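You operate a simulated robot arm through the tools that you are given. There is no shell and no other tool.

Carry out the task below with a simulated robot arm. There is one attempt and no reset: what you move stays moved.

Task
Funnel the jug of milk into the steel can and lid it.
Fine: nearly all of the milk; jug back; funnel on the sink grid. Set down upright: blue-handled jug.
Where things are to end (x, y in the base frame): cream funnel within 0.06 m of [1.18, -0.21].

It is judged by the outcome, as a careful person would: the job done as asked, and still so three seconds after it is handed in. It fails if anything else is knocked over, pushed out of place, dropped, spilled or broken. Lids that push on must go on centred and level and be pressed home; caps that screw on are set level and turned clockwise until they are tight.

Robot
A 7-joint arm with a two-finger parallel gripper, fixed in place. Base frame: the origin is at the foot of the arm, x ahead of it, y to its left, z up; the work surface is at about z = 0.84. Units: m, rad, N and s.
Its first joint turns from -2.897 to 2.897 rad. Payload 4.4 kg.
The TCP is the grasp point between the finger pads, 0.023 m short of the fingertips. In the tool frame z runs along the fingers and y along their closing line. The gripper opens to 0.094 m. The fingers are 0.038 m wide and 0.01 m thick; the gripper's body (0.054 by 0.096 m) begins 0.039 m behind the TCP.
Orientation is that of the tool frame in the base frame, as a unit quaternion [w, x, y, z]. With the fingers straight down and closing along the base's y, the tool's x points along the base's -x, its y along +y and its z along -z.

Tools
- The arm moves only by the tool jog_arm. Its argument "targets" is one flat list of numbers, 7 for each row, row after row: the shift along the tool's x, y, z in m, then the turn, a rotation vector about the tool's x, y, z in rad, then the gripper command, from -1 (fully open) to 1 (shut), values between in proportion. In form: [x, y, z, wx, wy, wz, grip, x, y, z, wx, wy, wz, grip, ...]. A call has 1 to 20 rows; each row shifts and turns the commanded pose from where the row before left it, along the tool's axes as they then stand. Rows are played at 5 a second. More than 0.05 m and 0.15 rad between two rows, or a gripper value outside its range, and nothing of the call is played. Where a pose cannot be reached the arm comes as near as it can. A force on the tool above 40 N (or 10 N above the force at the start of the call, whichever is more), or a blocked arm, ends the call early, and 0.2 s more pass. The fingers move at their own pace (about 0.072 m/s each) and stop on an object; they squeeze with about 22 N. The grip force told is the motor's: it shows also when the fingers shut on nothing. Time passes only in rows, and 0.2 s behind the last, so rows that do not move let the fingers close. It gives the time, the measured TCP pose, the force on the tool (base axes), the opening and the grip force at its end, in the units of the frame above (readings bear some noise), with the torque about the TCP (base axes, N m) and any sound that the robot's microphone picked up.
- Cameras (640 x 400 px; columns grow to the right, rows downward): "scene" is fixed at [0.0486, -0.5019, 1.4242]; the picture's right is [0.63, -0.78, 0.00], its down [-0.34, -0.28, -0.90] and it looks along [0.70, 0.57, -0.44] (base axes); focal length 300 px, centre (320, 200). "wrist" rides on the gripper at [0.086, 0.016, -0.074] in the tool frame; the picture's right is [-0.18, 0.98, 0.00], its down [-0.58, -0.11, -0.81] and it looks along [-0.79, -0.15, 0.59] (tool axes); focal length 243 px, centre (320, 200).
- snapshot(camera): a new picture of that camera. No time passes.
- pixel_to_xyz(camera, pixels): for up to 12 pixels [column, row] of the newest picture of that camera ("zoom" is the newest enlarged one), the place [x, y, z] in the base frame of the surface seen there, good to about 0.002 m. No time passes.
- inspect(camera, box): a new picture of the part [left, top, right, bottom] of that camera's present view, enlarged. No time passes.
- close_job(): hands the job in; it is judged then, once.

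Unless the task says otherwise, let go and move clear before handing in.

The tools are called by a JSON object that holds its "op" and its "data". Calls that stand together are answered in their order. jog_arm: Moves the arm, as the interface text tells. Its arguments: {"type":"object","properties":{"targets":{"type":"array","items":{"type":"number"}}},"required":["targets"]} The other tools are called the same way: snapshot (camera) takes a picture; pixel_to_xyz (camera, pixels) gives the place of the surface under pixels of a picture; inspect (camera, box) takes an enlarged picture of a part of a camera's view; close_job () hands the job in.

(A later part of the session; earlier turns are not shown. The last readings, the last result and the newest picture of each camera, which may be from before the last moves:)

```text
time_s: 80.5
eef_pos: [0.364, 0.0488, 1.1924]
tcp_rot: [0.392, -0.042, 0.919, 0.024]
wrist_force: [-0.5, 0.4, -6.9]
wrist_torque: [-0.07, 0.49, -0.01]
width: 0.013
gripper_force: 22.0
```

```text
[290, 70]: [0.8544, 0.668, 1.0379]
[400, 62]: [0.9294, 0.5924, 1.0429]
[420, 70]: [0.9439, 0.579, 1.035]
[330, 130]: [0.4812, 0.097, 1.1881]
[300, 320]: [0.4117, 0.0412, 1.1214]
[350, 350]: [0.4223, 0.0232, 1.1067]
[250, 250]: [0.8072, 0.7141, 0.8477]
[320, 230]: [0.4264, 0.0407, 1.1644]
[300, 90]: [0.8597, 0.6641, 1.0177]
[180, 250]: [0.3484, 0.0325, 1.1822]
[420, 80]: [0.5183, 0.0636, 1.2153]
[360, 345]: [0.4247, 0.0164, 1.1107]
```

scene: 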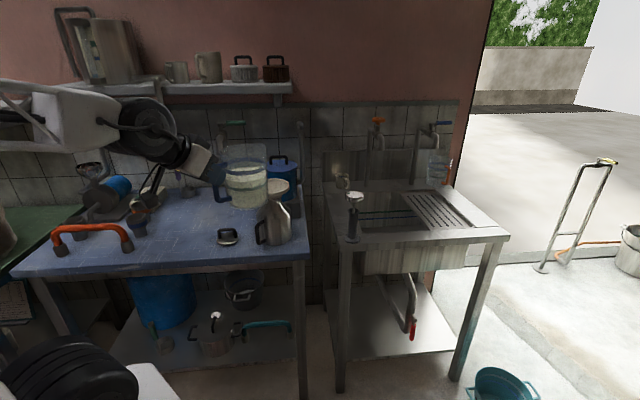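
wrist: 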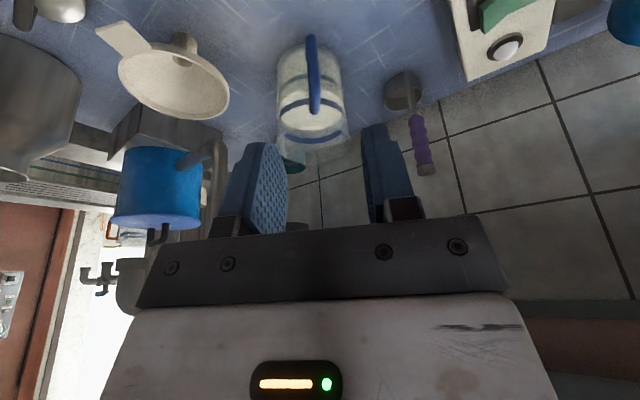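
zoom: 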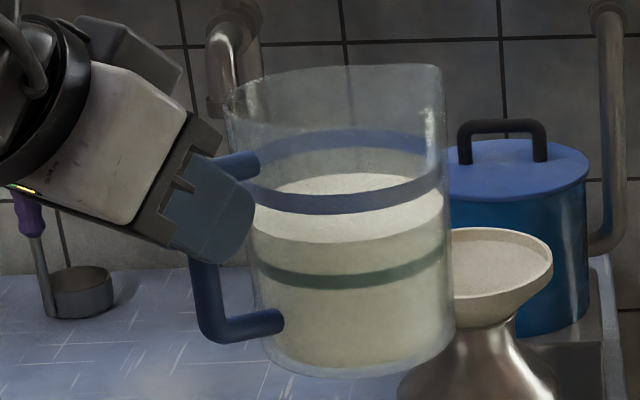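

The spout tip is at about r +0.162, z +0.031 from the TCP, and the jug is level. I'll move to the -y side of the can, high up, and yaw so the spout faces +y.

{"op": "pixel_to_xyz", "data": {"camera": "scene", "pixels": [[355, 197], [353, 215], [352, 240]]}}

{"op": "jog_arm", "data": {"targets": [-0.0136, -0.0122, 0.0089, 0, 0, 0, 1, -0.0272, -0.0243, 0.0177, 0, 0, 0, 1, -0.0272, -0.0243, 0.0177, 0, 0, 0, 1, -0.0272, -0.0243, 0.0177, 0, 0, 0, 1, -0.0272, -0.0243, 0.0177, 0, 0, 0, 1, -0.0272, -0.0243, 0.0177, 0, 0, 0, 1, -0.0272, -0.0243, 0.0177, 0, 0, 0, 1, -0.0136, -0.0122, 0.0089, 0, 0, 0, 1, 0, 0, 0, 0, 0, 0, 1]}}

```text
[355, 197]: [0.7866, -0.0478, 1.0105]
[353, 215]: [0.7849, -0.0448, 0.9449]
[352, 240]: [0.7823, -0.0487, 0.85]
```

```text
time_s: 82.5
eef_pos: [0.6021, -0.0991, 1.2432]
tcp_rot: [0.392, -0.043, 0.919, 0.024]
wrist_force: [-0.7, -0.1, -5.7]
wrist_torque: [-0.04, 0.48, 0.02]
width: 0.0129
gripper_force: 22.6
```

The thermometer stands at (0.786, -0.047) with its top near 1.02, and the jug base is at about 1.14, so it's clear. Now the yaw.

{"op": "jog_arm", "data": {"targets": [0, 0, 0, -0.0965, 0.0013, -0.0925, 1, 0, 0, 0, -0.0965, 0.0013, -0.0925, 1, 0, 0, 0, -0.0965, 0.0013, -0.0925, 1, 0, 0, 0, -0.0965, 0.0013, -0.0925, 1, 0, 0, 0, -0.0965, 0.0013, -0.0925, 1, 0, 0, 0, -0.0965, 0.0013, -0.0925, 1, 0, 0, 0, -0.0965, 0.0013, -0.0925, 1, 0, 0, 0, -0.0965, 0.0013, -0.0925, 1, 0, 0, 0, -0.0965, 0.0013, -0.0925, 1, 0, 0, 0, -0.0965, 0.0013, -0.0925, 1, 0, 0, 0, -0.0965, 0.0013, -0.0925, 1, 0, 0, 0, 0, 0, 0, 1]}}

{"op": "snapshot", "data": {"camera": "scene"}}

```text
time_s: 85.1
eef_pos: [0.6021, -0.0991, 1.2431]
tcp_rot: [0.276, -0.647, 0.653, 0.28]
wrist_force: [0.8, -0.9, -7.1]
wrist_torque: [-0.54, -0.03, -0.02]
width: 0.0129
gripper_force: 22.6
```

```text
taken
```

scene: 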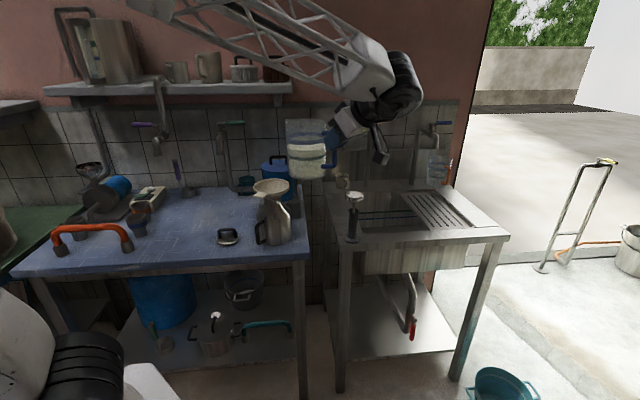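

The spout now faces +y and the jug is level. I'll shift into the can's plane and pre-tilt 28°, which is below the pour angle, while still away from the funnel.

{"op": "jog_arm", "data": {"targets": [0, -0.0195, 0, 0, 0, 0, 1, 0, -0.0195, 0, 0, 0, 0, 1, 0, 0, 0, 0, 0.0815, 0, 1, 0, 0, 0, 0, 0.0815, 0, 1, 0, 0, 0, 0, 0.0815, 0, 1, 0, 0, 0, 0, 0.0815, 0, 1, 0, 0, 0, 0, 0.0815, 0, 1, 0, 0, 0, 0, 0.0815, 0, 1, 0, 0, 0, 0, 0, 0, 1]}}

{"op": "inspect", "data": {"camera": "scene", "box": [240, 100, 400, 200]}}

```text
time_s: 87.1
eef_pos: [0.6405, -0.0992, 1.243]
tcp_rot: [0.109, -0.696, 0.7, 0.115]
wrist_force: [-0.6, -0.3, -6.6]
wrist_torque: [-0.28, -0.03, 0.0]
width: 0.0128
gripper_force: 22.1
```

```text
4.00 times, centred on (320, 150) of scene
```

zoom: 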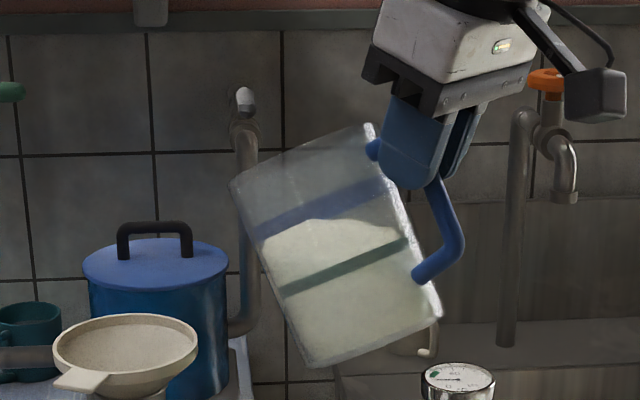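

The lip ray puts the spout at about (0.641, 0.061, 1.193), which matches the model. Now bring the lip over the funnel.

{"op": "jog_arm", "data": {"targets": [-0.0159, 0, 0.0287, 0, 0, 0, 1, -0.0159, 0, 0.0287, 0, 0, 0, 1, -0.0159, 0, 0.0287, 0, 0, 0, 1, -0.0159, 0, 0.0287, 0, 0, 0, 1, 0, 0, 0, 0, 0, 0, 1]}}

{"op": "inspect", "data": {"camera": "scene", "box": [220, 120, 380, 220]}}

```text
time_s: 88.3
eef_pos: [0.6409, -0.0008, 1.1535]
tcp_rot: [0.109, -0.696, 0.7, 0.115]
wrist_force: [0.6, -0.1, -6.4]
wrist_torque: [-0.26, -0.02, 0.0]
width: 0.0127
gripper_force: 21.7
```

```text
4.00 times, centred on (300, 170) of scene
```

zoom: 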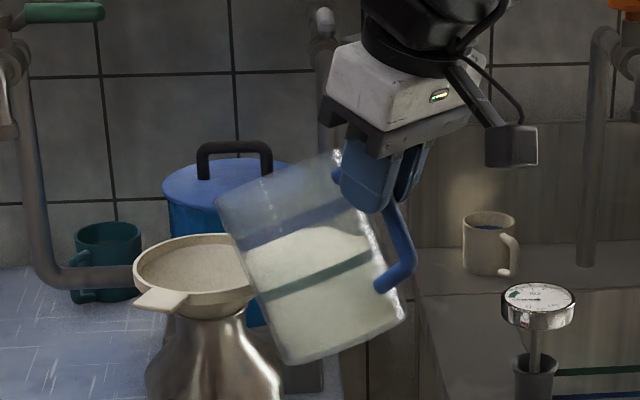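

The lip is over the near half of the funnel and clear of the rim. I'll begin tilting about the lip to about 39° and watch.

{"op": "jog_arm", "data": {"targets": [-0.0049, 0, -0.0066, 0, 0.05, 0, 1, -0.0049, 0, -0.0066, 0, 0.05, 0, 1, -0.0049, 0, -0.0066, 0, 0.05, 0, 1, -0.0049, 0, -0.0066, 0, 0.05, 0, 1, 0, 0, 0, 0, 0, 0, 1, 0, 0, 0, 0, 0, 0, 1]}}

{"op": "inspect", "data": {"camera": "scene", "box": [220, 120, 380, 220]}}

```text
time_s: 89.7
eef_pos: [0.6415, 0.0108, 1.1852]
tcp_rot: [0.04, -0.704, 0.708, 0.046]
wrist_force: [0.0, -0.4, -6.7]
wrist_torque: [-0.18, 0.02, 0.0]
width: 0.0131
gripper_force: 21.8
```

```text
4.00 times, centred on (300, 170) of scene
```

zoom: 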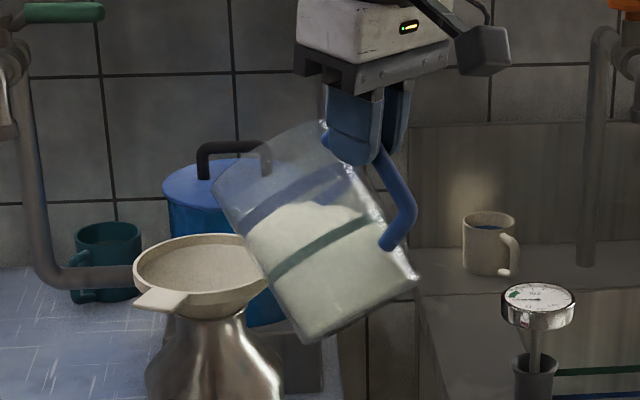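

The milk has a grainy surface and hasn't reached the lip yet. I'll continue tilting in small steps.

{"op": "jog_arm", "data": {"targets": [-0.0049, 0, -0.0066, 0, 0.05, 0, 1, -0.0049, 0, -0.0066, 0, 0.05, 0, 1, 0, 0, 0, 0, 0, 0, 1, -0.0049, 0, -0.0066, 0, 0.05, 0, 1, 0, 0, 0, 0, 0, 0, 1]}}

{"op": "inspect", "data": {"camera": "scene", "box": [220, 120, 380, 220]}}

```text
time_s: 90.9
eef_pos: [0.6411, 0.022, 1.2046]
tcp_rot: [-0.014, -0.707, 0.708, -0.008]
wrist_force: [-0.5, -1.6, -4.2]
wrist_torque: [-0.03, -0.01, 0.02]
width: 0.0128
gripper_force: 21.8
```

```text
4.00 times, centred on (300, 170) of scene
```

zoom: 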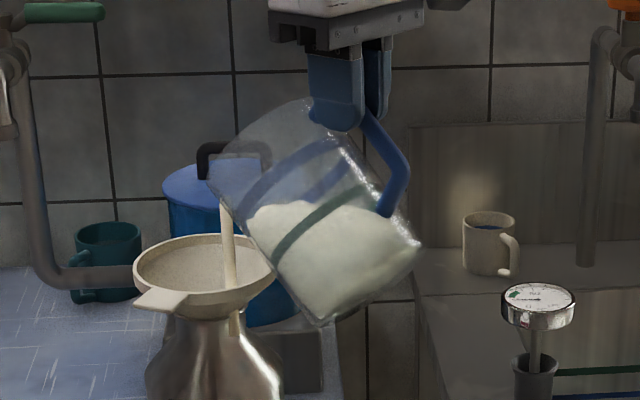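

A stream is falling into the funnel at zoom (228,280). There is a pale patch below the funnel at (235,322), so I'll check whether that is a spill.

{"op": "inspect", "data": {"camera": "scene", "box": [250, 165, 314, 205]}}

```text
10.00 times, centred on (282, 185) of scene
```

zoom: 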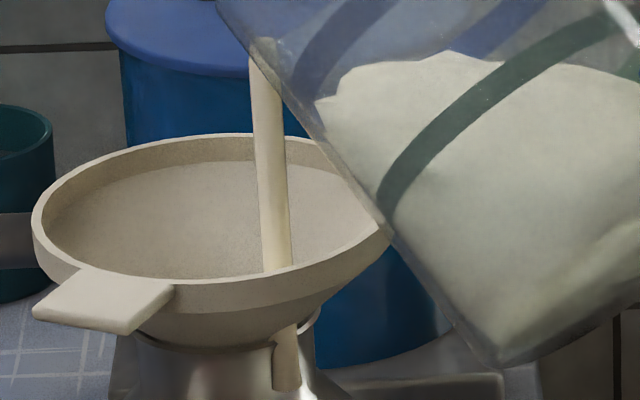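

The stream leaves the lip at (0.641, 0.155) and the drawn column just grazes the neck wall, because it's about 2.5 cm off the funnel axis. I'll shift the jug 2 cm in +y so it falls at the centre.

{"op": "jog_arm", "data": {"targets": [-0.01, 0, 0, 0, 0, 0, 1, -0.01, 0, 0, 0, 0, 0, 1, 0, 0, 0, 0, 0, 0, 1]}}

{"op": "inspect", "data": {"camera": "scene", "box": [240, 140, 320, 250]}}

{"op": "inspect", "data": {"camera": "scene", "box": [250, 165, 314, 205]}}

```text
time_s: 91.7
eef_pos: [0.6412, 0.0427, 1.2039]
tcp_rot: [-0.013, -0.705, 0.709, -0.007]
wrist_force: [0.3, 0.6, -4.8]
wrist_torque: [-0.06, 0.0, 0.0]
width: 0.013
gripper_force: 22.2
```

```text
3.64 times, centred on (280, 195) of scene
```

zoom: 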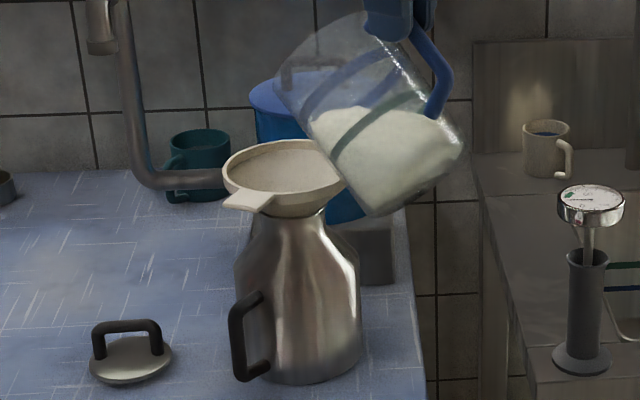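

```text
10.00 times, centred on (282, 185) of scene
```

zoom: 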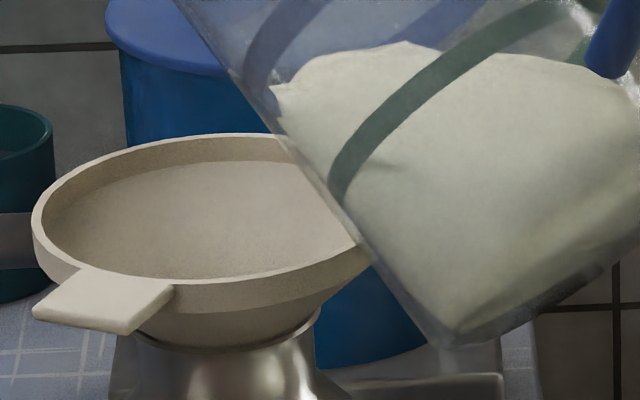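

No spill anywhere and the stream has paused until further tilt. I'll continue with small tilts and pauses.

{"op": "jog_arm", "data": {"targets": [-0.0049, 0, -0.0066, 0, 0.05, 0, 1, 0, 0, 0, 0, 0, 0, 1, 0, 0, 0, 0, 0, 0, 1, -0.0049, 0, -0.0066, 0, 0.05, 0, 1, 0, 0, 0, 0, 0, 0, 1]}}

{"op": "inspect", "data": {"camera": "scene", "box": [240, 130, 340, 210]}}

```text
time_s: 92.9
eef_pos: [0.6425, 0.0536, 1.2172]
tcp_rot: [-0.049, -0.704, 0.707, -0.043]
wrist_force: [0.6, 0.9, -3.6]
wrist_torque: [-0.04, 0.01, -0.03]
width: 0.0129
gripper_force: 22.0
```

```text
5.00 times, centred on (290, 170) of scene
```

zoom: 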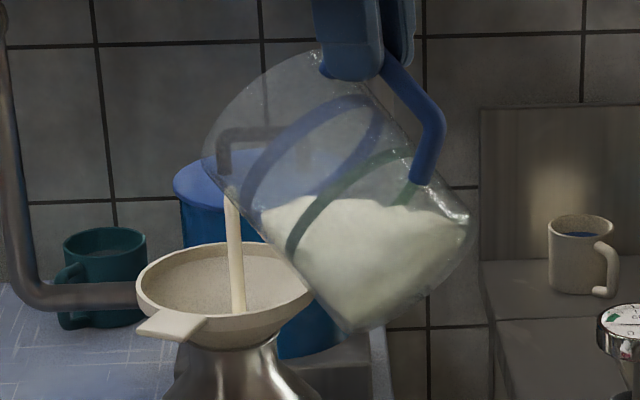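

The stream is centred and the load is down to 3.6 N. Continuing.

{"op": "jog_arm", "data": {"targets": [0, 0, 0, 0, 0, 0, 1, -0.0049, 0, -0.0066, 0, 0.05, 0, 1, 0, 0, 0, 0, 0, 0, 1, 0, 0, 0, 0, 0, 0, 1, -0.0049, 0, -0.0066, 0, 0.05, 0, 1, 0, 0, 0, 0, 0, 0, 1, 0, 0, 0, 0, 0, 0, 1]}}

{"op": "inspect", "data": {"camera": "scene", "box": [240, 130, 340, 210]}}

```text
time_s: 94.5
eef_pos: [0.641, 0.0647, 1.229]
tcp_rot: [-0.085, -0.702, 0.703, -0.079]
wrist_force: [0.1, 0.5, -3.3]
wrist_torque: [0.05, 0.03, -0.01]
width: 0.0128
gripper_force: 22.0
```

```text
5.00 times, centred on (290, 170) of scene
```

zoom: 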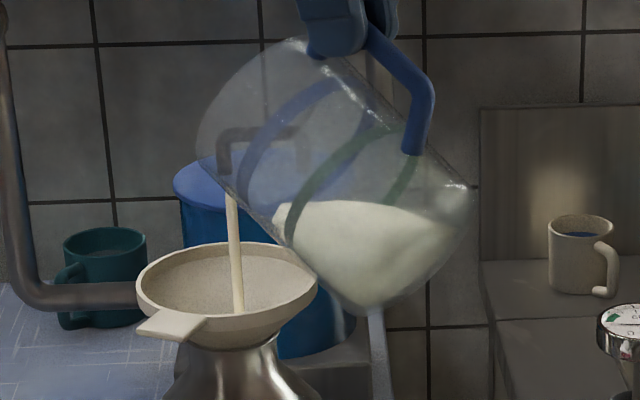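

Flow is steady and nothing is accumulating in the funnel. Continuing.

{"op": "jog_arm", "data": {"targets": [-0.0049, 0, -0.0066, 0, 0.05, 0, 1, 0, 0, 0, 0, 0, 0, 1, 0, 0, 0, 0, 0, 0, 1, -0.0049, 0, -0.0066, 0, 0.05, 0, 1, 0, 0, 0, 0, 0, 0, 1, 0, 0, 0, 0, 0, 0, 1, -0.0049, 0, -0.0066, 0, 0.05, 0, 1, 0, 0, 0, 0, 0, 0, 1, 0, 0, 0, 0, 0, 0, 1]}}

{"op": "inspect", "data": {"camera": "scene", "box": [240, 130, 340, 210]}}

```text
time_s: 96.5
eef_pos: [0.6424, 0.0844, 1.2441]
tcp_rot: [-0.136, -0.694, 0.695, -0.13]
wrist_force: [-0.1, -0.1, -2.5]
wrist_torque: [0.04, 0.0, 0.02]
width: 0.0127
gripper_force: 21.8
```

```text
5.00 times, centred on (290, 170) of scene
```

zoom: 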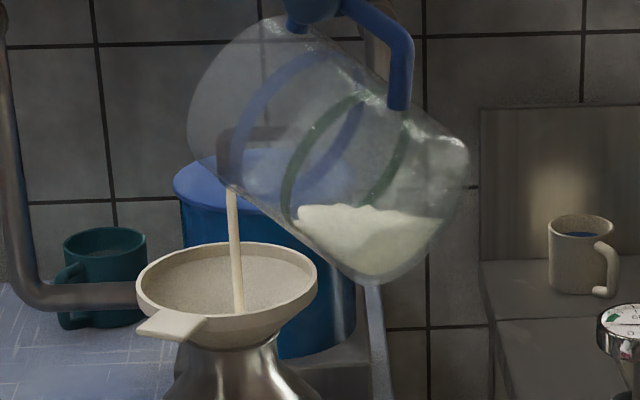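

{"op": "jog_arm", "data": {"targets": [-0.0049, 0, -0.0066, 0, 0.05, 0, 1, 0, 0, 0, 0, 0, 0, 1, 0, 0, 0, 0, 0, 0, 1, -0.0049, 0, -0.0066, 0, 0.05, 0, 1, 0, 0, 0, 0, 0, 0, 1, 0, 0, 0, 0, 0, 0, 1, -0.0049, 0, -0.0066, 0, 0.05, 0, 1, 0, 0, 0, 0, 0, 0, 1, 0, 0, 0, 0, 0, 0, 1, -0.0049, 0, -0.0066, 0, 0.05, 0, 1, 0, 0, 0, 0, 0, 0, 1, 0, 0, 0, 0, 0, 0, 1]}}

{"op": "inspect", "data": {"camera": "scene", "box": [240, 130, 340, 210]}}

```text
time_s: 99.1
eef_pos: [0.6422, 0.1132, 1.2591]
tcp_rot: [-0.206, -0.677, 0.678, -0.199]
wrist_force: [0.4, -0.8, -1.5]
wrist_torque: [0.04, 0.01, 0.03]
width: 0.0127
gripper_force: 22.1
```

```text
5.00 times, centred on (290, 170) of scene
```

zoom: 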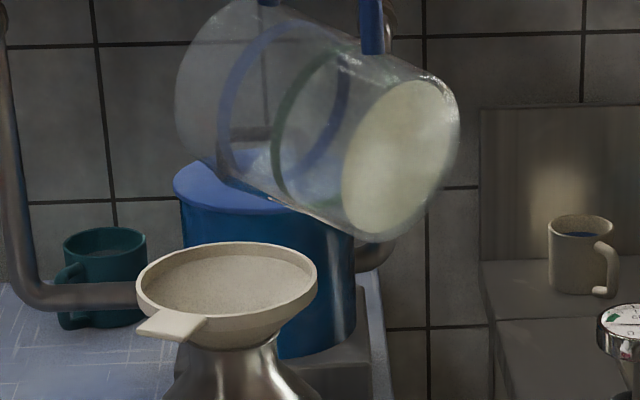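

At about 80° the stream has stopped, leaving what looks like a film on the jug's base. I'll tilt on to about 106° to drain the rest, slowly.

{"op": "jog_arm", "data": {"targets": [-0.0049, 0, -0.0066, 0, 0.05, 0, 1, 0, 0, 0, 0, 0, 0, 1, -0.0049, 0, -0.0066, 0, 0.05, 0, 1, 0, 0, 0, 0, 0, 0, 1, -0.0049, 0, -0.0066, 0, 0.05, 0, 1, 0, 0, 0, 0, 0, 0, 1, -0.0049, 0, -0.0066, 0, 0.05, 0, 1, 0, 0, 0, 0, 0, 0, 1, -0.0049, 0, -0.0066, 0, 0.05, 0, 1, 0, 0, 0, 0, 0, 0, 1]}}

{"op": "inspect", "data": {"camera": "scene", "box": [240, 130, 340, 210]}}

```text
time_s: 101.3
eef_pos: [0.6422, 0.1534, 1.2698]
tcp_rot: [0.288, 0.648, -0.647, 0.282]
wrist_force: [0.5, 0.3, -1.4]
wrist_torque: [0.1, -0.01, -0.03]
width: 0.0127
gripper_force: 22.1
```

```text
5.00 times, centred on (290, 170) of scene
```

zoom: 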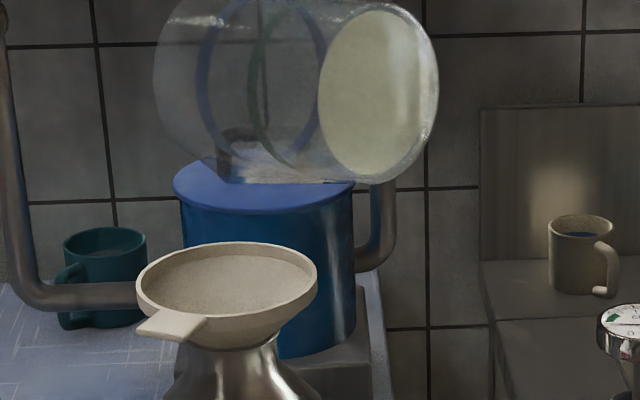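

{"op": "jog_arm", "data": {"targets": [-0.0049, 0, -0.0066, 0, 0.05, 0, 1, -0.0049, 0, -0.0066, 0, 0.05, 0, 1, -0.0049, 0, -0.0066, 0, 0.05, 0, 1, -0.0049, 0, -0.0066, 0, 0.05, 0, 1, -0.0049, 0, -0.0066, 0, 0.05, 0, 1, 0, 0, 0, 0, 0, 0, 1, 0, 0, 0, 0, 0, 0, 1, 0, 0, 0, 0, 0, 0, 1, 0, 0, 0, 0, 0, 0, 1, 0, 0, 0, 0, 0, 0, 1, 0, 0, 0, 0, 0, 0, 1, 0, 0, 0, 0, 0, 0, 1, 0, 0, 0, 0, 0, 0, 1, 0, 0, 0, 0, 0, 0, 1, 0, 0, 0, 0, 0, 0, 1]}}

{"op": "inspect", "data": {"camera": "scene", "box": [240, 120, 340, 200]}}

```text
time_s: 104.5
eef_pos: [0.6432, 0.1938, 1.2701]
tcp_rot: [0.367, 0.607, -0.606, 0.36]
wrist_force: [-0.4, -0.1, -1.8]
wrist_torque: [0.09, 0.0, -0.02]
width: 0.0126
gripper_force: 22.2
```

```text
5.00 times, centred on (290, 160) of scene
```

zoom: 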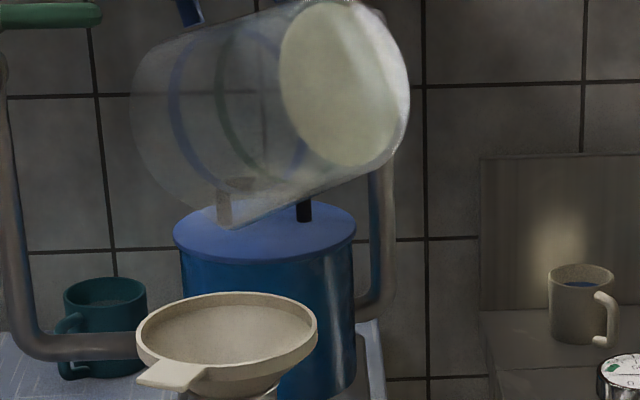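

The jug looks empty at 108°, with the load at the empty-jug level. I'll give it a little more tilt and a wait to drain the last drops.

{"op": "jog_arm", "data": {"targets": [-0.0049, 0, -0.0066, 0, 0.05, 0, 1, -0.0049, 0, -0.0066, 0, 0.05, 0, 1, 0, 0, 0, 0, 0, 0, 1, 0, 0, 0, 0, 0, 0, 1, 0, 0, 0, 0, 0, 0, 1, 0, 0, 0, 0, 0, 0, 1, 0, 0, 0, 0, 0, 0, 1, 0, 0, 0, 0, 0, 0, 1, 0, 0, 0, 0, 0, 0, 1, 0, 0, 0, 0, 0, 0, 1]}}

{"op": "inspect", "data": {"camera": "scene", "box": [230, 120, 350, 260]}}

```text
time_s: 106.7
eef_pos: [0.6417, 0.2125, 1.2666]
tcp_rot: [0.396, 0.589, -0.587, 0.389]
wrist_force: [-0.3, -0.1, -1.1]
wrist_torque: [0.15, 0.01, 0.03]
width: 0.0126
gripper_force: 22.3
```

```text
2.86 times, centred on (290, 190) of scene
```

zoom: 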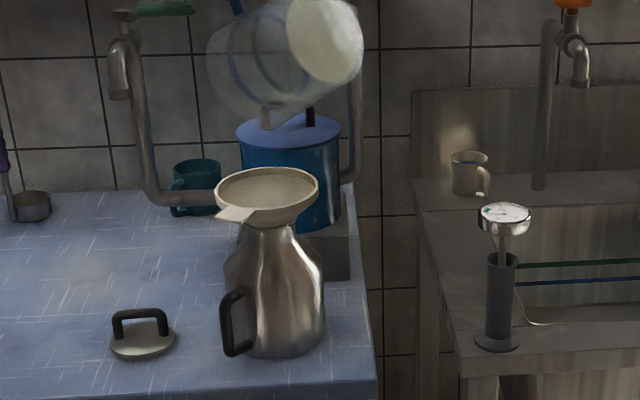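

No spill on the table or can, and the jug is empty. I'll tilt back about the lip, then raise the jug and level it.

{"op": "jog_arm", "data": {"targets": [0.0089, 0, 0.0139, 0, -0.1, 0, 1, 0.0089, 0, 0.0139, 0, -0.1, 0, 1, 0.0089, 0, 0.0139, 0, -0.1, 0, 1, 0.0089, 0, 0.0139, 0, -0.1, 0, 1, 0.0089, 0, 0.0139, 0, -0.1, 0, 1, 0.0089, 0, 0.0139, 0, -0.1, 0, 1, 0.0089, 0, 0.0139, 0, -0.1, 0, 1, 0.0089, 0, 0.0139, 0, -0.1, 0, 1, 0.0089, 0, 0.0139, 0, -0.1, 0, 1, 0.0092, 0, -0.032, 0, 0, 0, 1, 0.0092, 0, -0.032, 0, 0, 0, 1, 0.0092, 0, -0.032, 0, 0, 0, 1, 0, 0, 0, 0, 0, 0, 1]}}

{"op": "inspect", "data": {"camera": "scene", "box": [230, 80, 350, 220]}}

```text
time_s: 109.5
eef_pos: [0.6438, 0.0711, 1.335]
tcp_rot: [-0.101, -0.699, 0.701, -0.094]
wrist_force: [-0.2, 0.4, -2.0]
wrist_torque: [-0.01, 0.01, 0.02]
width: 0.0128
gripper_force: 22.1
```

```text
2.86 times, centred on (290, 150) of scene
```

zoom: 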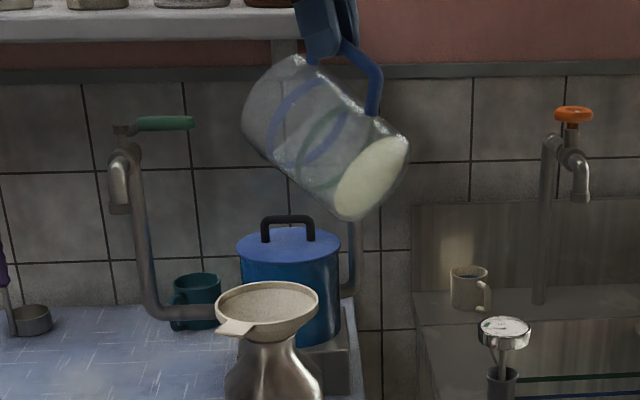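

The funnel is undisturbed. Now I'll level the jug and move back toward the open area in front.

{"op": "jog_arm", "data": {"targets": [0, 0, 0, 0, -0.1361, 0, 1, 0, 0, 0, 0, -0.1361, 0, 1, 0, 0, 0, 0, -0.1361, 0, 1, 0, 0, 0, 0, -0.1361, 0, 1, 0, 0, 0, 0, -0.1361, 0, 1, 0, 0, 0, 0, -0.1361, 0, 1, 0, 0, 0, 0, -0.1361, 0, 1, 0, 0, 0, 0, -0.1361, 0, 1, 0.022, 0.038, 0.0016, 0, 0, 0, 1, 0.022, 0.038, 0.0016, 0, 0, 0, 1, 0.022, 0.038, 0.0016, 0, 0, 0, 1, 0.022, 0.038, 0.0016, 0, 0, 0, 1, 0.022, 0.038, 0.0016, 0, 0, 0, 1, 0, 0, 0, 0, 0, 0, 1]}}

{"op": "snapshot", "data": {"camera": "scene"}}

```text
time_s: 112.5
eef_pos: [0.4533, 0.0013, 1.2507]
tcp_rot: [0.277, -0.647, 0.652, 0.282]
wrist_force: [-0.3, 0.4, -2.2]
wrist_torque: [-0.08, 0.0, 0.05]
width: 0.0127
gripper_force: 22.4
```

```text
taken
```

scene: 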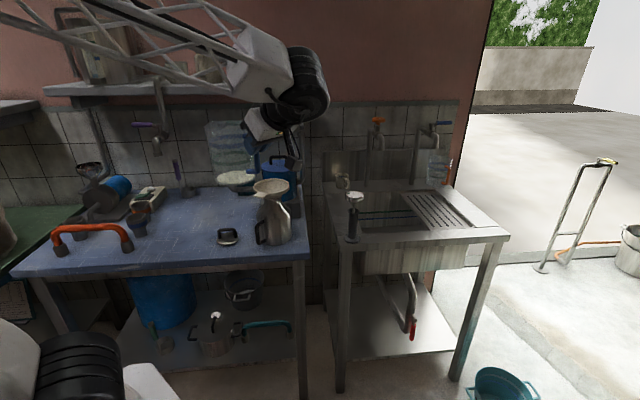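

I'll check how much milk remains in the levelled jug.

{"op": "inspect", "data": {"camera": "scene", "box": [190, 110, 290, 200]}}

```text
4.44 times, centred on (240, 155) of scene
```

zoom: 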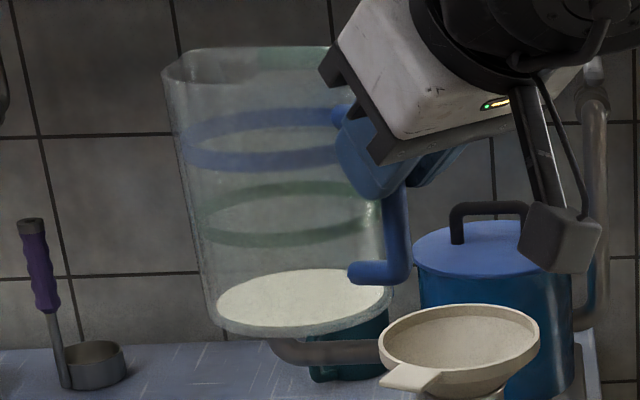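

Only a thin film is left on the base. Next: yaw the jug to its original heading (-5°) and carry it toward its place.

{"op": "jog_arm", "data": {"targets": [0, 0, 0, 0.0999, -0.0012, 0.0954, 1, 0, 0, 0, 0.0999, -0.0012, 0.0954, 1, 0, 0, 0, 0.0999, -0.0012, 0.0954, 1, 0, 0, 0, 0.0999, -0.0012, 0.0954, 1, 0, 0, 0, 0.0999, -0.0012, 0.0954, 1, 0, 0, 0, 0.0999, -0.0012, 0.0954, 1, 0, 0, 0, 0.0999, -0.0012, 0.0954, 1, 0, 0, 0, 0.0999, -0.0012, 0.0954, 1, 0, 0, 0, 0.0999, -0.0012, 0.0954, 1, 0, 0, 0, 0.0999, -0.0012, 0.0954, 1, 0, 0, 0, 0.0999, -0.0012, 0.0954, 1, 0, 0, 0, 0.0999, -0.0012, 0.0954, 1, 0, 0, 0, 0, 0, 0, 1]}}

{"op": "jog_arm", "data": {"targets": [0.0211, 0.036, -0.0039, 0, 0, 0, 1, 0.0211, 0.036, -0.0039, 0, 0, 0, 1, 0.0211, 0.036, -0.0039, 0, 0, 0, 1, 0.0211, 0.036, -0.0039, 0, 0, 0, 1, 0.0211, 0.036, -0.0039, 0, 0, 0, 1, 0.0211, 0.036, -0.0039, 0, 0, 0, 1, 0.0211, 0.036, -0.0039, 0, 0, 0, 1, 0.0211, 0.036, -0.0039, 0, 0, 0, 1, 0, 0, 0, 0, 0, 0, 1]}}

{"op": "snapshot", "data": {"camera": "scene"}}

```text
time_s: 115.3
eef_pos: [0.4523, 0.0014, 1.2513]
tcp_rot: [0.393, 0.044, 0.919, -0.012]
wrist_force: [-0.1, -0.6, -1.0]
wrist_torque: [-0.02, 0.08, -0.01]
width: 0.0128
gripper_force: 21.9
```

```text
time_s: 117.3
eef_pos: [0.3382, 0.3034, 1.1546]
tcp_rot: [0.392, 0.044, 0.919, -0.012]
wrist_force: [-0.8, 0.8, -1.3]
wrist_torque: [0.02, 0.11, 0.0]
width: 0.0127
gripper_force: 22.0
```

```text
taken
```

scene: 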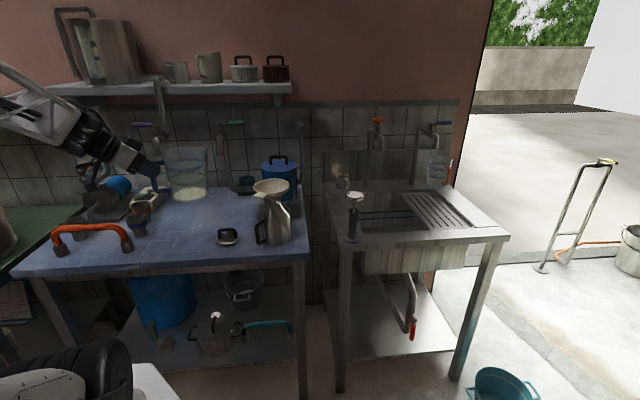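

Heading is -4.5° and level. I'll move above the original spot and stop about 5 cm up.

{"op": "jog_arm", "data": {"targets": [0.0257, 0.0282, 0.0184, 0, 0, 0, 1, 0.0257, 0.0282, 0.0184, 0, 0, 0, 1, 0.0257, 0.0282, 0.0184, 0, 0, 0, 1, 0.0257, 0.0282, 0.0184, 0, 0, 0, 1, 0.0257, 0.0282, 0.0184, 0, 0, 0, 1, 0, 0, 0, 0, 0, 0, 1]}}

{"op": "inspect", "data": {"camera": "scene", "box": [80, 160, 240, 260]}}

```text
time_s: 118.7
eef_pos: [0.33, 0.4468, 0.9992]
tcp_rot: [0.394, 0.045, 0.918, -0.012]
wrist_force: [1.5, 0.0, -1.3]
wrist_torque: [0.01, 0.12, -0.03]
width: 0.0123
gripper_force: 22.8
```

```text
4.00 times, centred on (160, 210) of scene
```

zoom: 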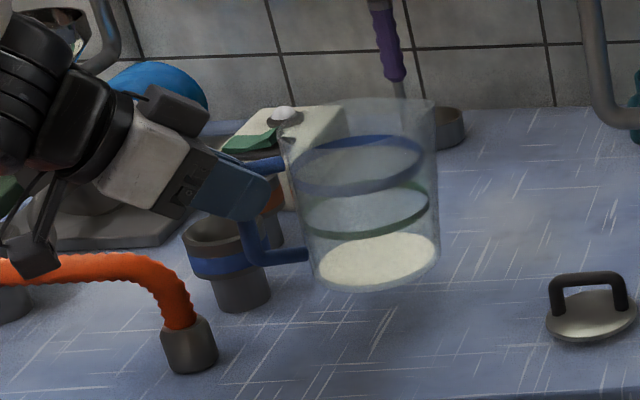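

{"op": "jog_arm", "data": {"targets": [0.0121, 0.0006, 0.0091, 0, 0, 0, 1, 0.0108, 0, 0.0104, 0, 0, 0, 1, 0.0108, 0, 0.0104, 0, 0, 0, 1, 0.0036, 0, 0.0035, 0, 0, 0, 1, 0, 0, 0, 0, 0, 0, 1]}}

{"op": "jog_arm", "data": {"targets": [0.0014, 0, 0.0014, 0, 0, 0, 1, 0.0014, 0, 0.0014, 0, 0, 0, 1, 0, 0, 0, 0, 0, 0, 1]}}

```text
time_s: 119.9
eef_pos: [0.3282, 0.449, 0.9497]
tcp_rot: [0.392, 0.044, 0.919, -0.012]
wrist_force: [-1.0, 2.5, 2.6]
wrist_torque: [-0.01, -0.29, 0.09]
width: 0.0128
gripper_force: 22.1
```

```text
time_s: 120.7
eef_pos: [0.3281, 0.4486, 0.9458]
tcp_rot: [0.393, 0.043, 0.919, -0.011]
wrist_force: [-2.6, 1.2, 7.9]
wrist_torque: [-0.24, -0.53, 0.09]
width: 0.0127
gripper_force: 22.2
```

Contact began slightly early. I'll look at how the jug sits.

{"op": "inspect", "data": {"camera": "scene", "box": [100, 180, 200, 255]}}

{"op": "inspect", "data": {"camera": "wrist", "box": [200, 0, 520, 200]}}

```text
5.33 times, centred on (150, 218) of scene
```

zoom: 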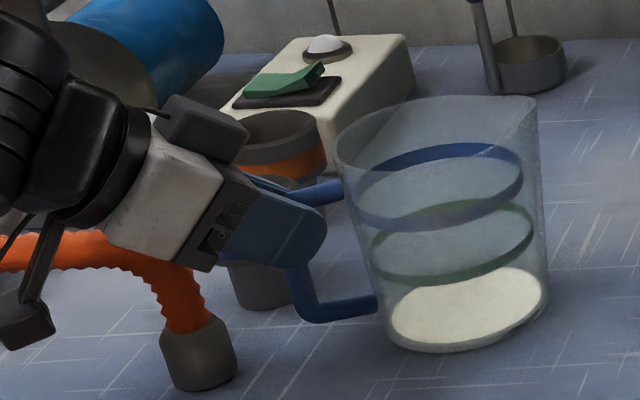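

```text
2.00 times, centred on (360, 100) of wrist
```

zoom: 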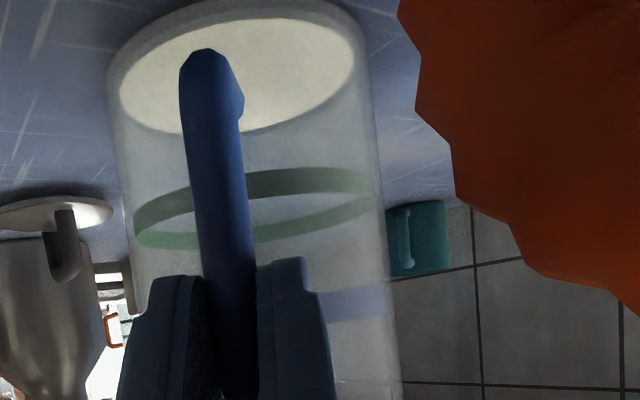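

Comparing with the first picture, the jug base (px 162–193, row 246) and top (191,199) match the original within about a pixel. Releasing and backing out.

{"op": "jog_arm", "data": {"targets": [-0.0007, 0, -0.0007, 0, 0, 0, 1, 0, 0, 0, 0, 0, 0, 0.3, 0, 0, 0, 0, 0, 0, 0.3, 0, 0, 0, 0, 0, 0, 0.3, 0, 0, -0.02, 0, 0, 0, 0.3, 0, 0, -0.03, 0, 0, 0, 0.3, 0, 0, -0.03, 0, 0, 0, 0.3, -0.02, 0, -0.03, 0, 0, 0, 0.3, -0.02, 0, -0.02, 0, 0, 0, 0.3, 0, 0, 0, 0, 0, 0, 0.3]}}

{"op": "inspect", "data": {"camera": "scene", "box": [100, 160, 260, 260]}}

```text
time_s: 122.9
eef_pos: [0.2609, 0.4511, 1.065]
tcp_rot: [0.392, 0.045, 0.919, -0.013]
wrist_force: [0.5, 0.0, -0.1]
wrist_torque: [0.03, 0.01, 0.02]
width: 0.0329
gripper_force: 0.1
```

```text
4.00 times, centred on (180, 210) of scene
```

zoom: 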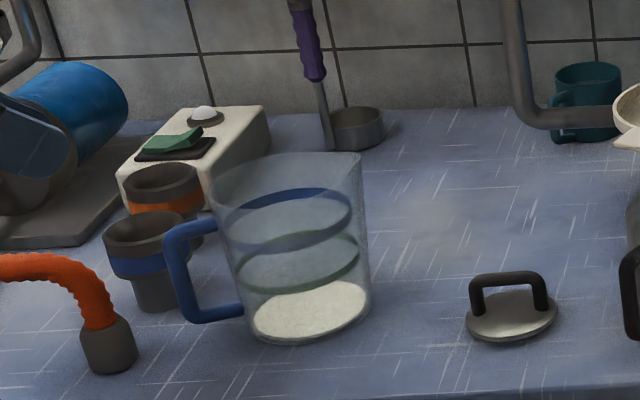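

The jug is back, upright. I see a faint smudge on the table at zoom (430,240), so I'll check it.

{"op": "inspect", "data": {"camera": "scene", "box": [180, 190, 250, 240]}}

{"op": "pixel_to_xyz", "data": {"camera": "zoom", "pixels": [[250, 230], [300, 200], [200, 250]]}}

```text
8.00 times, centred on (215, 215) of scene
```

zoom: 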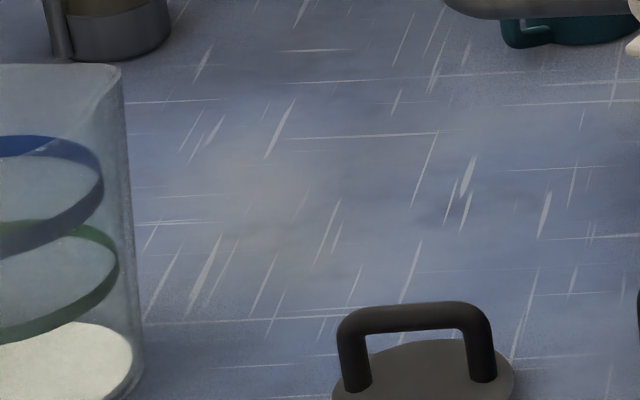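

```text
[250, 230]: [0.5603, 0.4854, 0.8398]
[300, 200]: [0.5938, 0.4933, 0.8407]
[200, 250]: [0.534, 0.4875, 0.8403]
```

That's only table texture. Next is the funnel, and its drop point is far away (about 1.2 m), so I'll first test the arm's reach there with an empty gripper tilted 45°.

{"op": "jog_arm", "data": {"targets": [-0.0283, -0.0371, -0.0009, 0, 0, 0, 0.1, -0.0283, -0.0371, -0.0009, 0, 0, 0, 0.1, -0.0283, -0.0371, -0.0009, 0, 0, 0, 0.1, -0.0283, -0.0371, -0.0009, 0, 0, 0, 0.1, -0.0283, -0.0371, -0.0009, 0, 0, 0, 0.1, -0.0283, -0.0371, -0.0009, 0, 0, 0, 0.1, -0.0283, -0.0371, -0.0009, 0, 0, 0, 0.1, -0.0283, -0.0371, -0.0009, 0, 0, 0, 0.1, -0.0283, -0.0371, -0.0009, 0, 0, 0, 0.1, -0.0287, -0.023, 0.0295, 0, 0, 0, 0.1, -0.0287, -0.023, 0.0295, 0, 0, 0, 0.1, -0.0287, -0.023, 0.0295, 0, 0, 0, 0.1, -0.0287, -0.023, 0.0295, 0, 0, 0, 0.1, -0.0287, -0.023, 0.0295, 0, 0, 0, 0.1, -0.0287, -0.023, 0.0295, 0, 0, 0, 0.1, -0.0287, -0.023, 0.0295, 0, 0, 0, 0.1, -0.0287, -0.023, 0.0295, 0, 0, 0, 0.1, -0.0287, -0.023, 0.0295, 0, 0, 0, 0.1, 0, 0, 0, 0, 0, 0, 0.1]}}

{"op": "snapshot", "data": {"camera": "wrist"}}

{"op": "snapshot", "data": {"camera": "scene"}}

```text
time_s: 126.9
eef_pos: [0.7495, -0.1375, 1.2503]
tcp_rot: [0.392, 0.043, 0.919, -0.012]
wrist_force: [0.0, -0.2, -0.2]
wrist_torque: [0.01, -0.01, 0.0]
width: 0.0423
gripper_force: 0.0
```

```text
taken
```

wrist: 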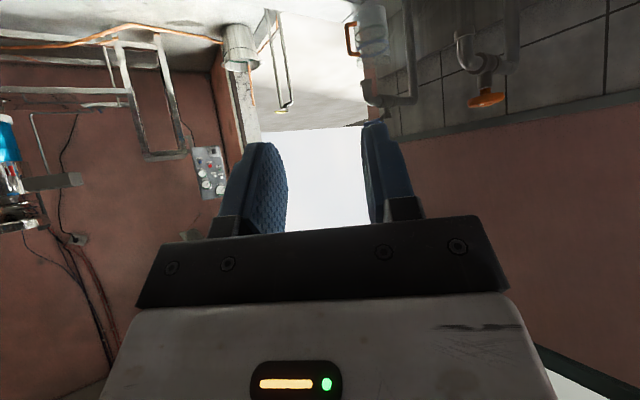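

```text
taken
```

scene: 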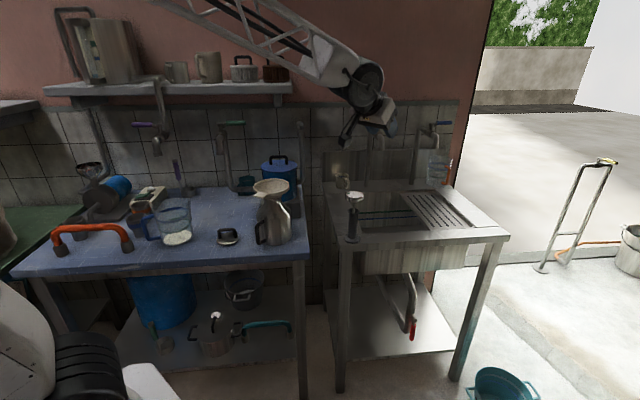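

{"op": "jog_arm", "data": {"targets": [-0.0026, -0.0032, 0.0428, 0, 0, 0, 0.1, -0.0026, -0.0032, 0.0428, 0, 0, 0, 0.1, -0.0026, -0.0032, 0.0428, 0, 0, 0, 0.1, -0.0026, -0.0032, 0.0428, 0, 0, 0, 0.1, -0.0026, -0.0032, 0.0428, 0, 0, 0, 0.1, -0.0026, -0.0032, 0.0428, 0, 0, 0, 0.1, -0.0026, -0.0032, 0.0428, 0, 0, 0, 0.1, -0.0026, -0.0032, 0.0428, 0, 0, 0, 0.1, -0.0026, -0.0032, 0.0428, 0, 0, 0, 0.1, 0, 0, 0, 0, 0, 0, 0.1]}}

{"op": "snapshot", "data": {"camera": "scene"}}

```text
time_s: 129.1
eef_pos: [1.043, -0.1898, 0.9998]
tcp_rot: [0.392, 0.044, 0.919, -0.013]
wrist_force: [0.3, -0.4, 0.0]
wrist_torque: [0.02, -0.03, -0.01]
width: 0.0426
gripper_force: 0.1
```

```text
taken
```

scene: 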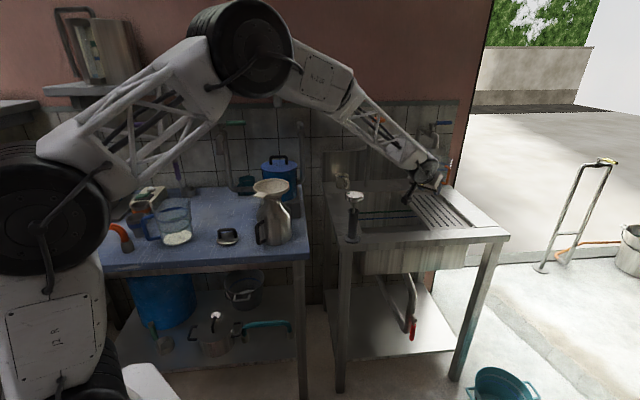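

Good reach, with plenty left. I'll try the actual placement TCP near (1.08, -0.20, 0.92).

{"op": "jog_arm", "data": {"targets": [0.0158, -0.0038, 0.0413, 0, 0, 0, 0.1, 0.0158, -0.0038, 0.0413, 0, 0, 0, 0.1, 0, 0, 0, 0, 0, 0, 0.1]}}

{"op": "inspect", "data": {"camera": "scene", "box": [330, 130, 490, 260]}}

{"op": "snapshot", "data": {"camera": "wrist"}}

```text
time_s: 129.9
eef_pos: [1.0783, -0.1993, 0.9202]
tcp_rot: [0.392, 0.044, 0.919, -0.012]
wrist_force: [0.6, -0.1, -0.5]
wrist_torque: [0.04, -0.03, -0.04]
width: 0.042
gripper_force: 0.1
```

```text
3.08 times, centred on (410, 195) of scene
```

zoom: 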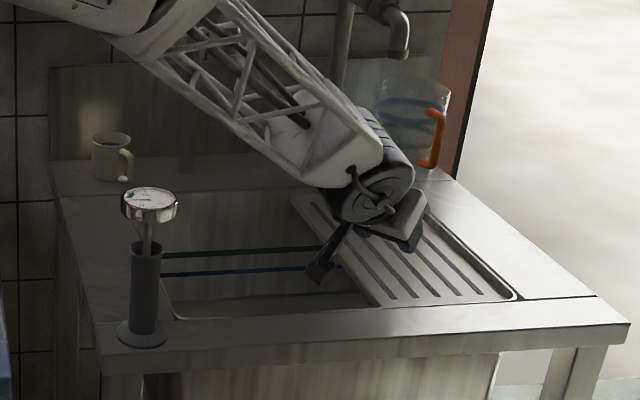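

```text
taken
```

wrist: 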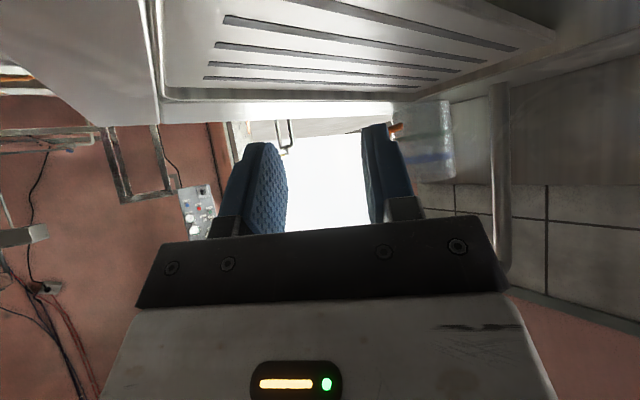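

The pose is reachable at 45° tilt. I'll sample the grid's slot layout around the target for the spout's footing.

{"op": "pixel_to_xyz", "data": {"camera": "wrist", "pixels": [[350, 35], [350, 45], [350, 57], [350, 66], [300, 60], [300, 80], [400, 50], [240, 20], [510, 47], [207, 77], [430, 82], [170, 60]]}}

{"op": "inspect", "data": {"camera": "wrist", "box": [200, 0, 440, 100]}}

{"op": "pixel_to_xyz", "data": {"camera": "zoom", "pixels": [[320, 180], [320, 190], [320, 210], [320, 230], [320, 250], [320, 265], [320, 150], [320, 130], [320, 110], [320, 90], [320, 280], [320, 300]]}}

```text
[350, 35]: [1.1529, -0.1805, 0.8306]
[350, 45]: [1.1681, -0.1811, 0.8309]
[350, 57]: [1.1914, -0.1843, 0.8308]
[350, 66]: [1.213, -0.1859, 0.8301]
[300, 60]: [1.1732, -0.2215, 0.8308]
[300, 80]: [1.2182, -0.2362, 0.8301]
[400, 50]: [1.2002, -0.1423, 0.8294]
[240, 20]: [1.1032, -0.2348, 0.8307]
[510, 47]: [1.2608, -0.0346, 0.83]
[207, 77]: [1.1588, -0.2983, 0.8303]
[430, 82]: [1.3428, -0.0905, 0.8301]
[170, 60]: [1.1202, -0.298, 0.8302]
```

```text
2.67 times, centred on (320, 50) of wrist
```

zoom: 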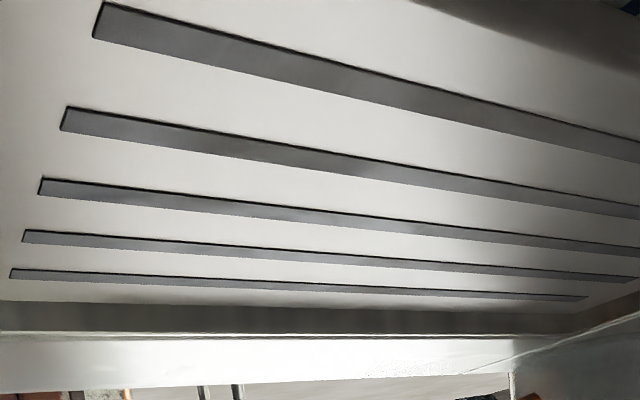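

```text
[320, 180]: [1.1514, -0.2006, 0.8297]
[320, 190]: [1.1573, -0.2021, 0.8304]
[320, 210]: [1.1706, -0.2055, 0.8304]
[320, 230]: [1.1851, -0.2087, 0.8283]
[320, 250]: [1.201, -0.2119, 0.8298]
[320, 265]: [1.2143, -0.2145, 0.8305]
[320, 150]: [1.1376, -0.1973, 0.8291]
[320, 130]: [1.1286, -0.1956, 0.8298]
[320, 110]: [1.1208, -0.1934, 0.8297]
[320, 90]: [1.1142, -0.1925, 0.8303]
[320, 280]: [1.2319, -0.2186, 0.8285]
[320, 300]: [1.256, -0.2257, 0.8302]
```

The grid is effectively flat with 2 mm grooves, so standing there is fine. The 20°-tilt grip held well before, so I'll test whether a steeper 25° tilt still reaches this far.

{"op": "jog_arm", "data": {"targets": [0, 0, 0, 0, 0.122, 0, 0.1, 0, 0, 0, 0, 0.122, 0, 0.1, 0, 0, 0, 0, 0.122, 0, 0.1, 0, 0, 0, 0, 0, 0, 0.1]}}

```text
time_s: 130.9
eef_pos: [1.0792, -0.1992, 0.922]
tcp_rot: [0.219, 0.046, 0.975, -0.003]
wrist_force: [-0.1, -0.1, -0.6]
wrist_torque: [0.0, 0.0, -0.01]
width: 0.0422
gripper_force: 0.0
```

{"op": "jog_arm", "data": {"targets": [0, 0, 0, 0, 0.09, 0, 0.1, 0, 0, 0, 0, 0, 0, 0.1]}}

```text
time_s: 131.5
eef_pos: [1.0796, -0.1996, 0.9214]
tcp_rot: [0.175, 0.046, 0.984, -0.002]
wrist_force: [-0.8, -0.3, 0.2]
wrist_torque: [-0.02, -0.02, -0.02]
width: 0.0423
gripper_force: 0.1
```

20° also reaches. Then I can reuse the same 20° grip on the tab. I'll return to the can.

{"op": "jog_arm", "data": {"targets": [-0.0144, 0, -0.0392, 0, 0, 0, 0.1, -0.0144, 0, -0.0392, 0, 0, 0, 0.1, -0.0144, 0, -0.0392, 0, 0, 0, 0.1, -0.0144, 0, -0.0392, 0, 0, 0, 0.1, -0.0144, 0, -0.0392, 0, 0, 0, 0.1, -0.0144, 0, -0.0392, 0, 0, 0, 0.1]}}

{"op": "jog_arm", "data": {"targets": [0.0406, 0.0175, -0.0146, 0, 0, 0, 0.1, 0.0406, 0.0175, -0.0146, 0, 0, 0, 0.1, 0.0406, 0.0175, -0.0146, 0, 0, 0, 0.1, 0.0406, 0.0175, -0.0146, 0, 0, 0, 0.1, 0.0406, 0.0175, -0.0146, 0, 0, 0, 0.1, 0.0406, 0.0175, -0.0146, 0, 0, 0, 0.1, 0.0406, 0.0175, -0.0146, 0, 0, 0, 0.1, 0.0406, 0.0175, -0.0146, 0, 0, 0, 0.1, 0.0406, 0.0175, -0.0146, 0, 0, 0, 0.1, 0.0406, 0.0175, -0.0146, 0, 0, 0, 0.1, 0.0406, 0.0175, -0.0146, 0, 0, 0, 0.1, 0.0406, 0.0175, -0.0146, 0, 0, 0, 0.1, 0.0406, 0.0175, -0.0146, 0, 0, 0, 0.1, 0.0406, 0.0175, -0.0146, 0, 0, 0, 0.1, 0.0406, 0.0175, -0.0146, 0, 0, 0, 0.1, 0, 0, 0, 0, 0, 0, 0.1]}}

```text
time_s: 132.9
eef_pos: [1.0803, -0.2021, 1.1713]
tcp_rot: [0.174, 0.046, 0.984, -0.002]
wrist_force: [-0.3, 0.4, -0.2]
wrist_torque: [-0.04, -0.01, 0.03]
width: 0.042
gripper_force: 0.0
```

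```text
time_s: 136.3
eef_pos: [0.4569, 0.1167, 1.1722]
tcp_rot: [0.175, 0.046, 0.984, -0.003]
wrist_force: [-0.3, -0.6, -0.3]
wrist_torque: [-0.02, 0.0, 0.01]
width: 0.0423
gripper_force: 0.1
```

{"op": "jog_arm", "data": {"targets": [0, 0, 0, -0.0466, 0.0016, -0.1273, 0.1, 0, 0, 0, -0.0466, 0.0016, -0.1273, 0.1, 0, 0, 0, -0.0466, 0.0016, -0.1273, 0.1, 0, 0, 0, 0, 0, 0, 0.1]}}

{"op": "inspect", "data": {"camera": "wrist", "box": [240, 20, 400, 120]}}

```text
time_s: 137.3
eef_pos: [0.4585, 0.1171, 1.1725]
tcp_rot: [0.172, -0.155, 0.972, 0.035]
wrist_force: [0.6, 0.0, 0.5]
wrist_torque: [0.01, -0.02, -0.06]
width: 0.0424
gripper_force: 0.1
```

```text
4.00 times, centred on (320, 70) of wrist
```

zoom: 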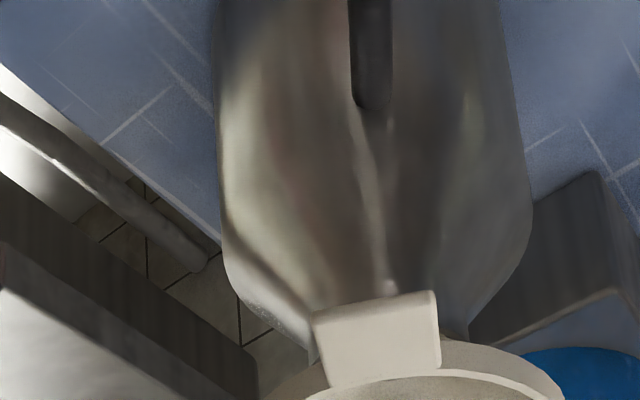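

{"op": "pixel_to_xyz", "data": {"camera": "zoom", "pixels": [[318, 325], [430, 297], [330, 378], [438, 360], [375, 310], [380, 340], [320, 350], [436, 330], [315, 318], [434, 310], [500, 370], [290, 395]]}}

```text
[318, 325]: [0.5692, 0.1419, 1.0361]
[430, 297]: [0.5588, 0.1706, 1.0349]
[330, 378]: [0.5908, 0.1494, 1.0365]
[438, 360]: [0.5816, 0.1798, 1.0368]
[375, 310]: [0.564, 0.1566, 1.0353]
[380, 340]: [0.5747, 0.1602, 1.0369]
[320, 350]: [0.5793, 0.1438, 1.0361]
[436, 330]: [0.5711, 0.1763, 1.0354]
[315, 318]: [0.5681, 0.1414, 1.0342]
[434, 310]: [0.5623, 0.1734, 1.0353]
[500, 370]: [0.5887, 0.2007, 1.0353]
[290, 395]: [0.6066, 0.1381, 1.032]
```

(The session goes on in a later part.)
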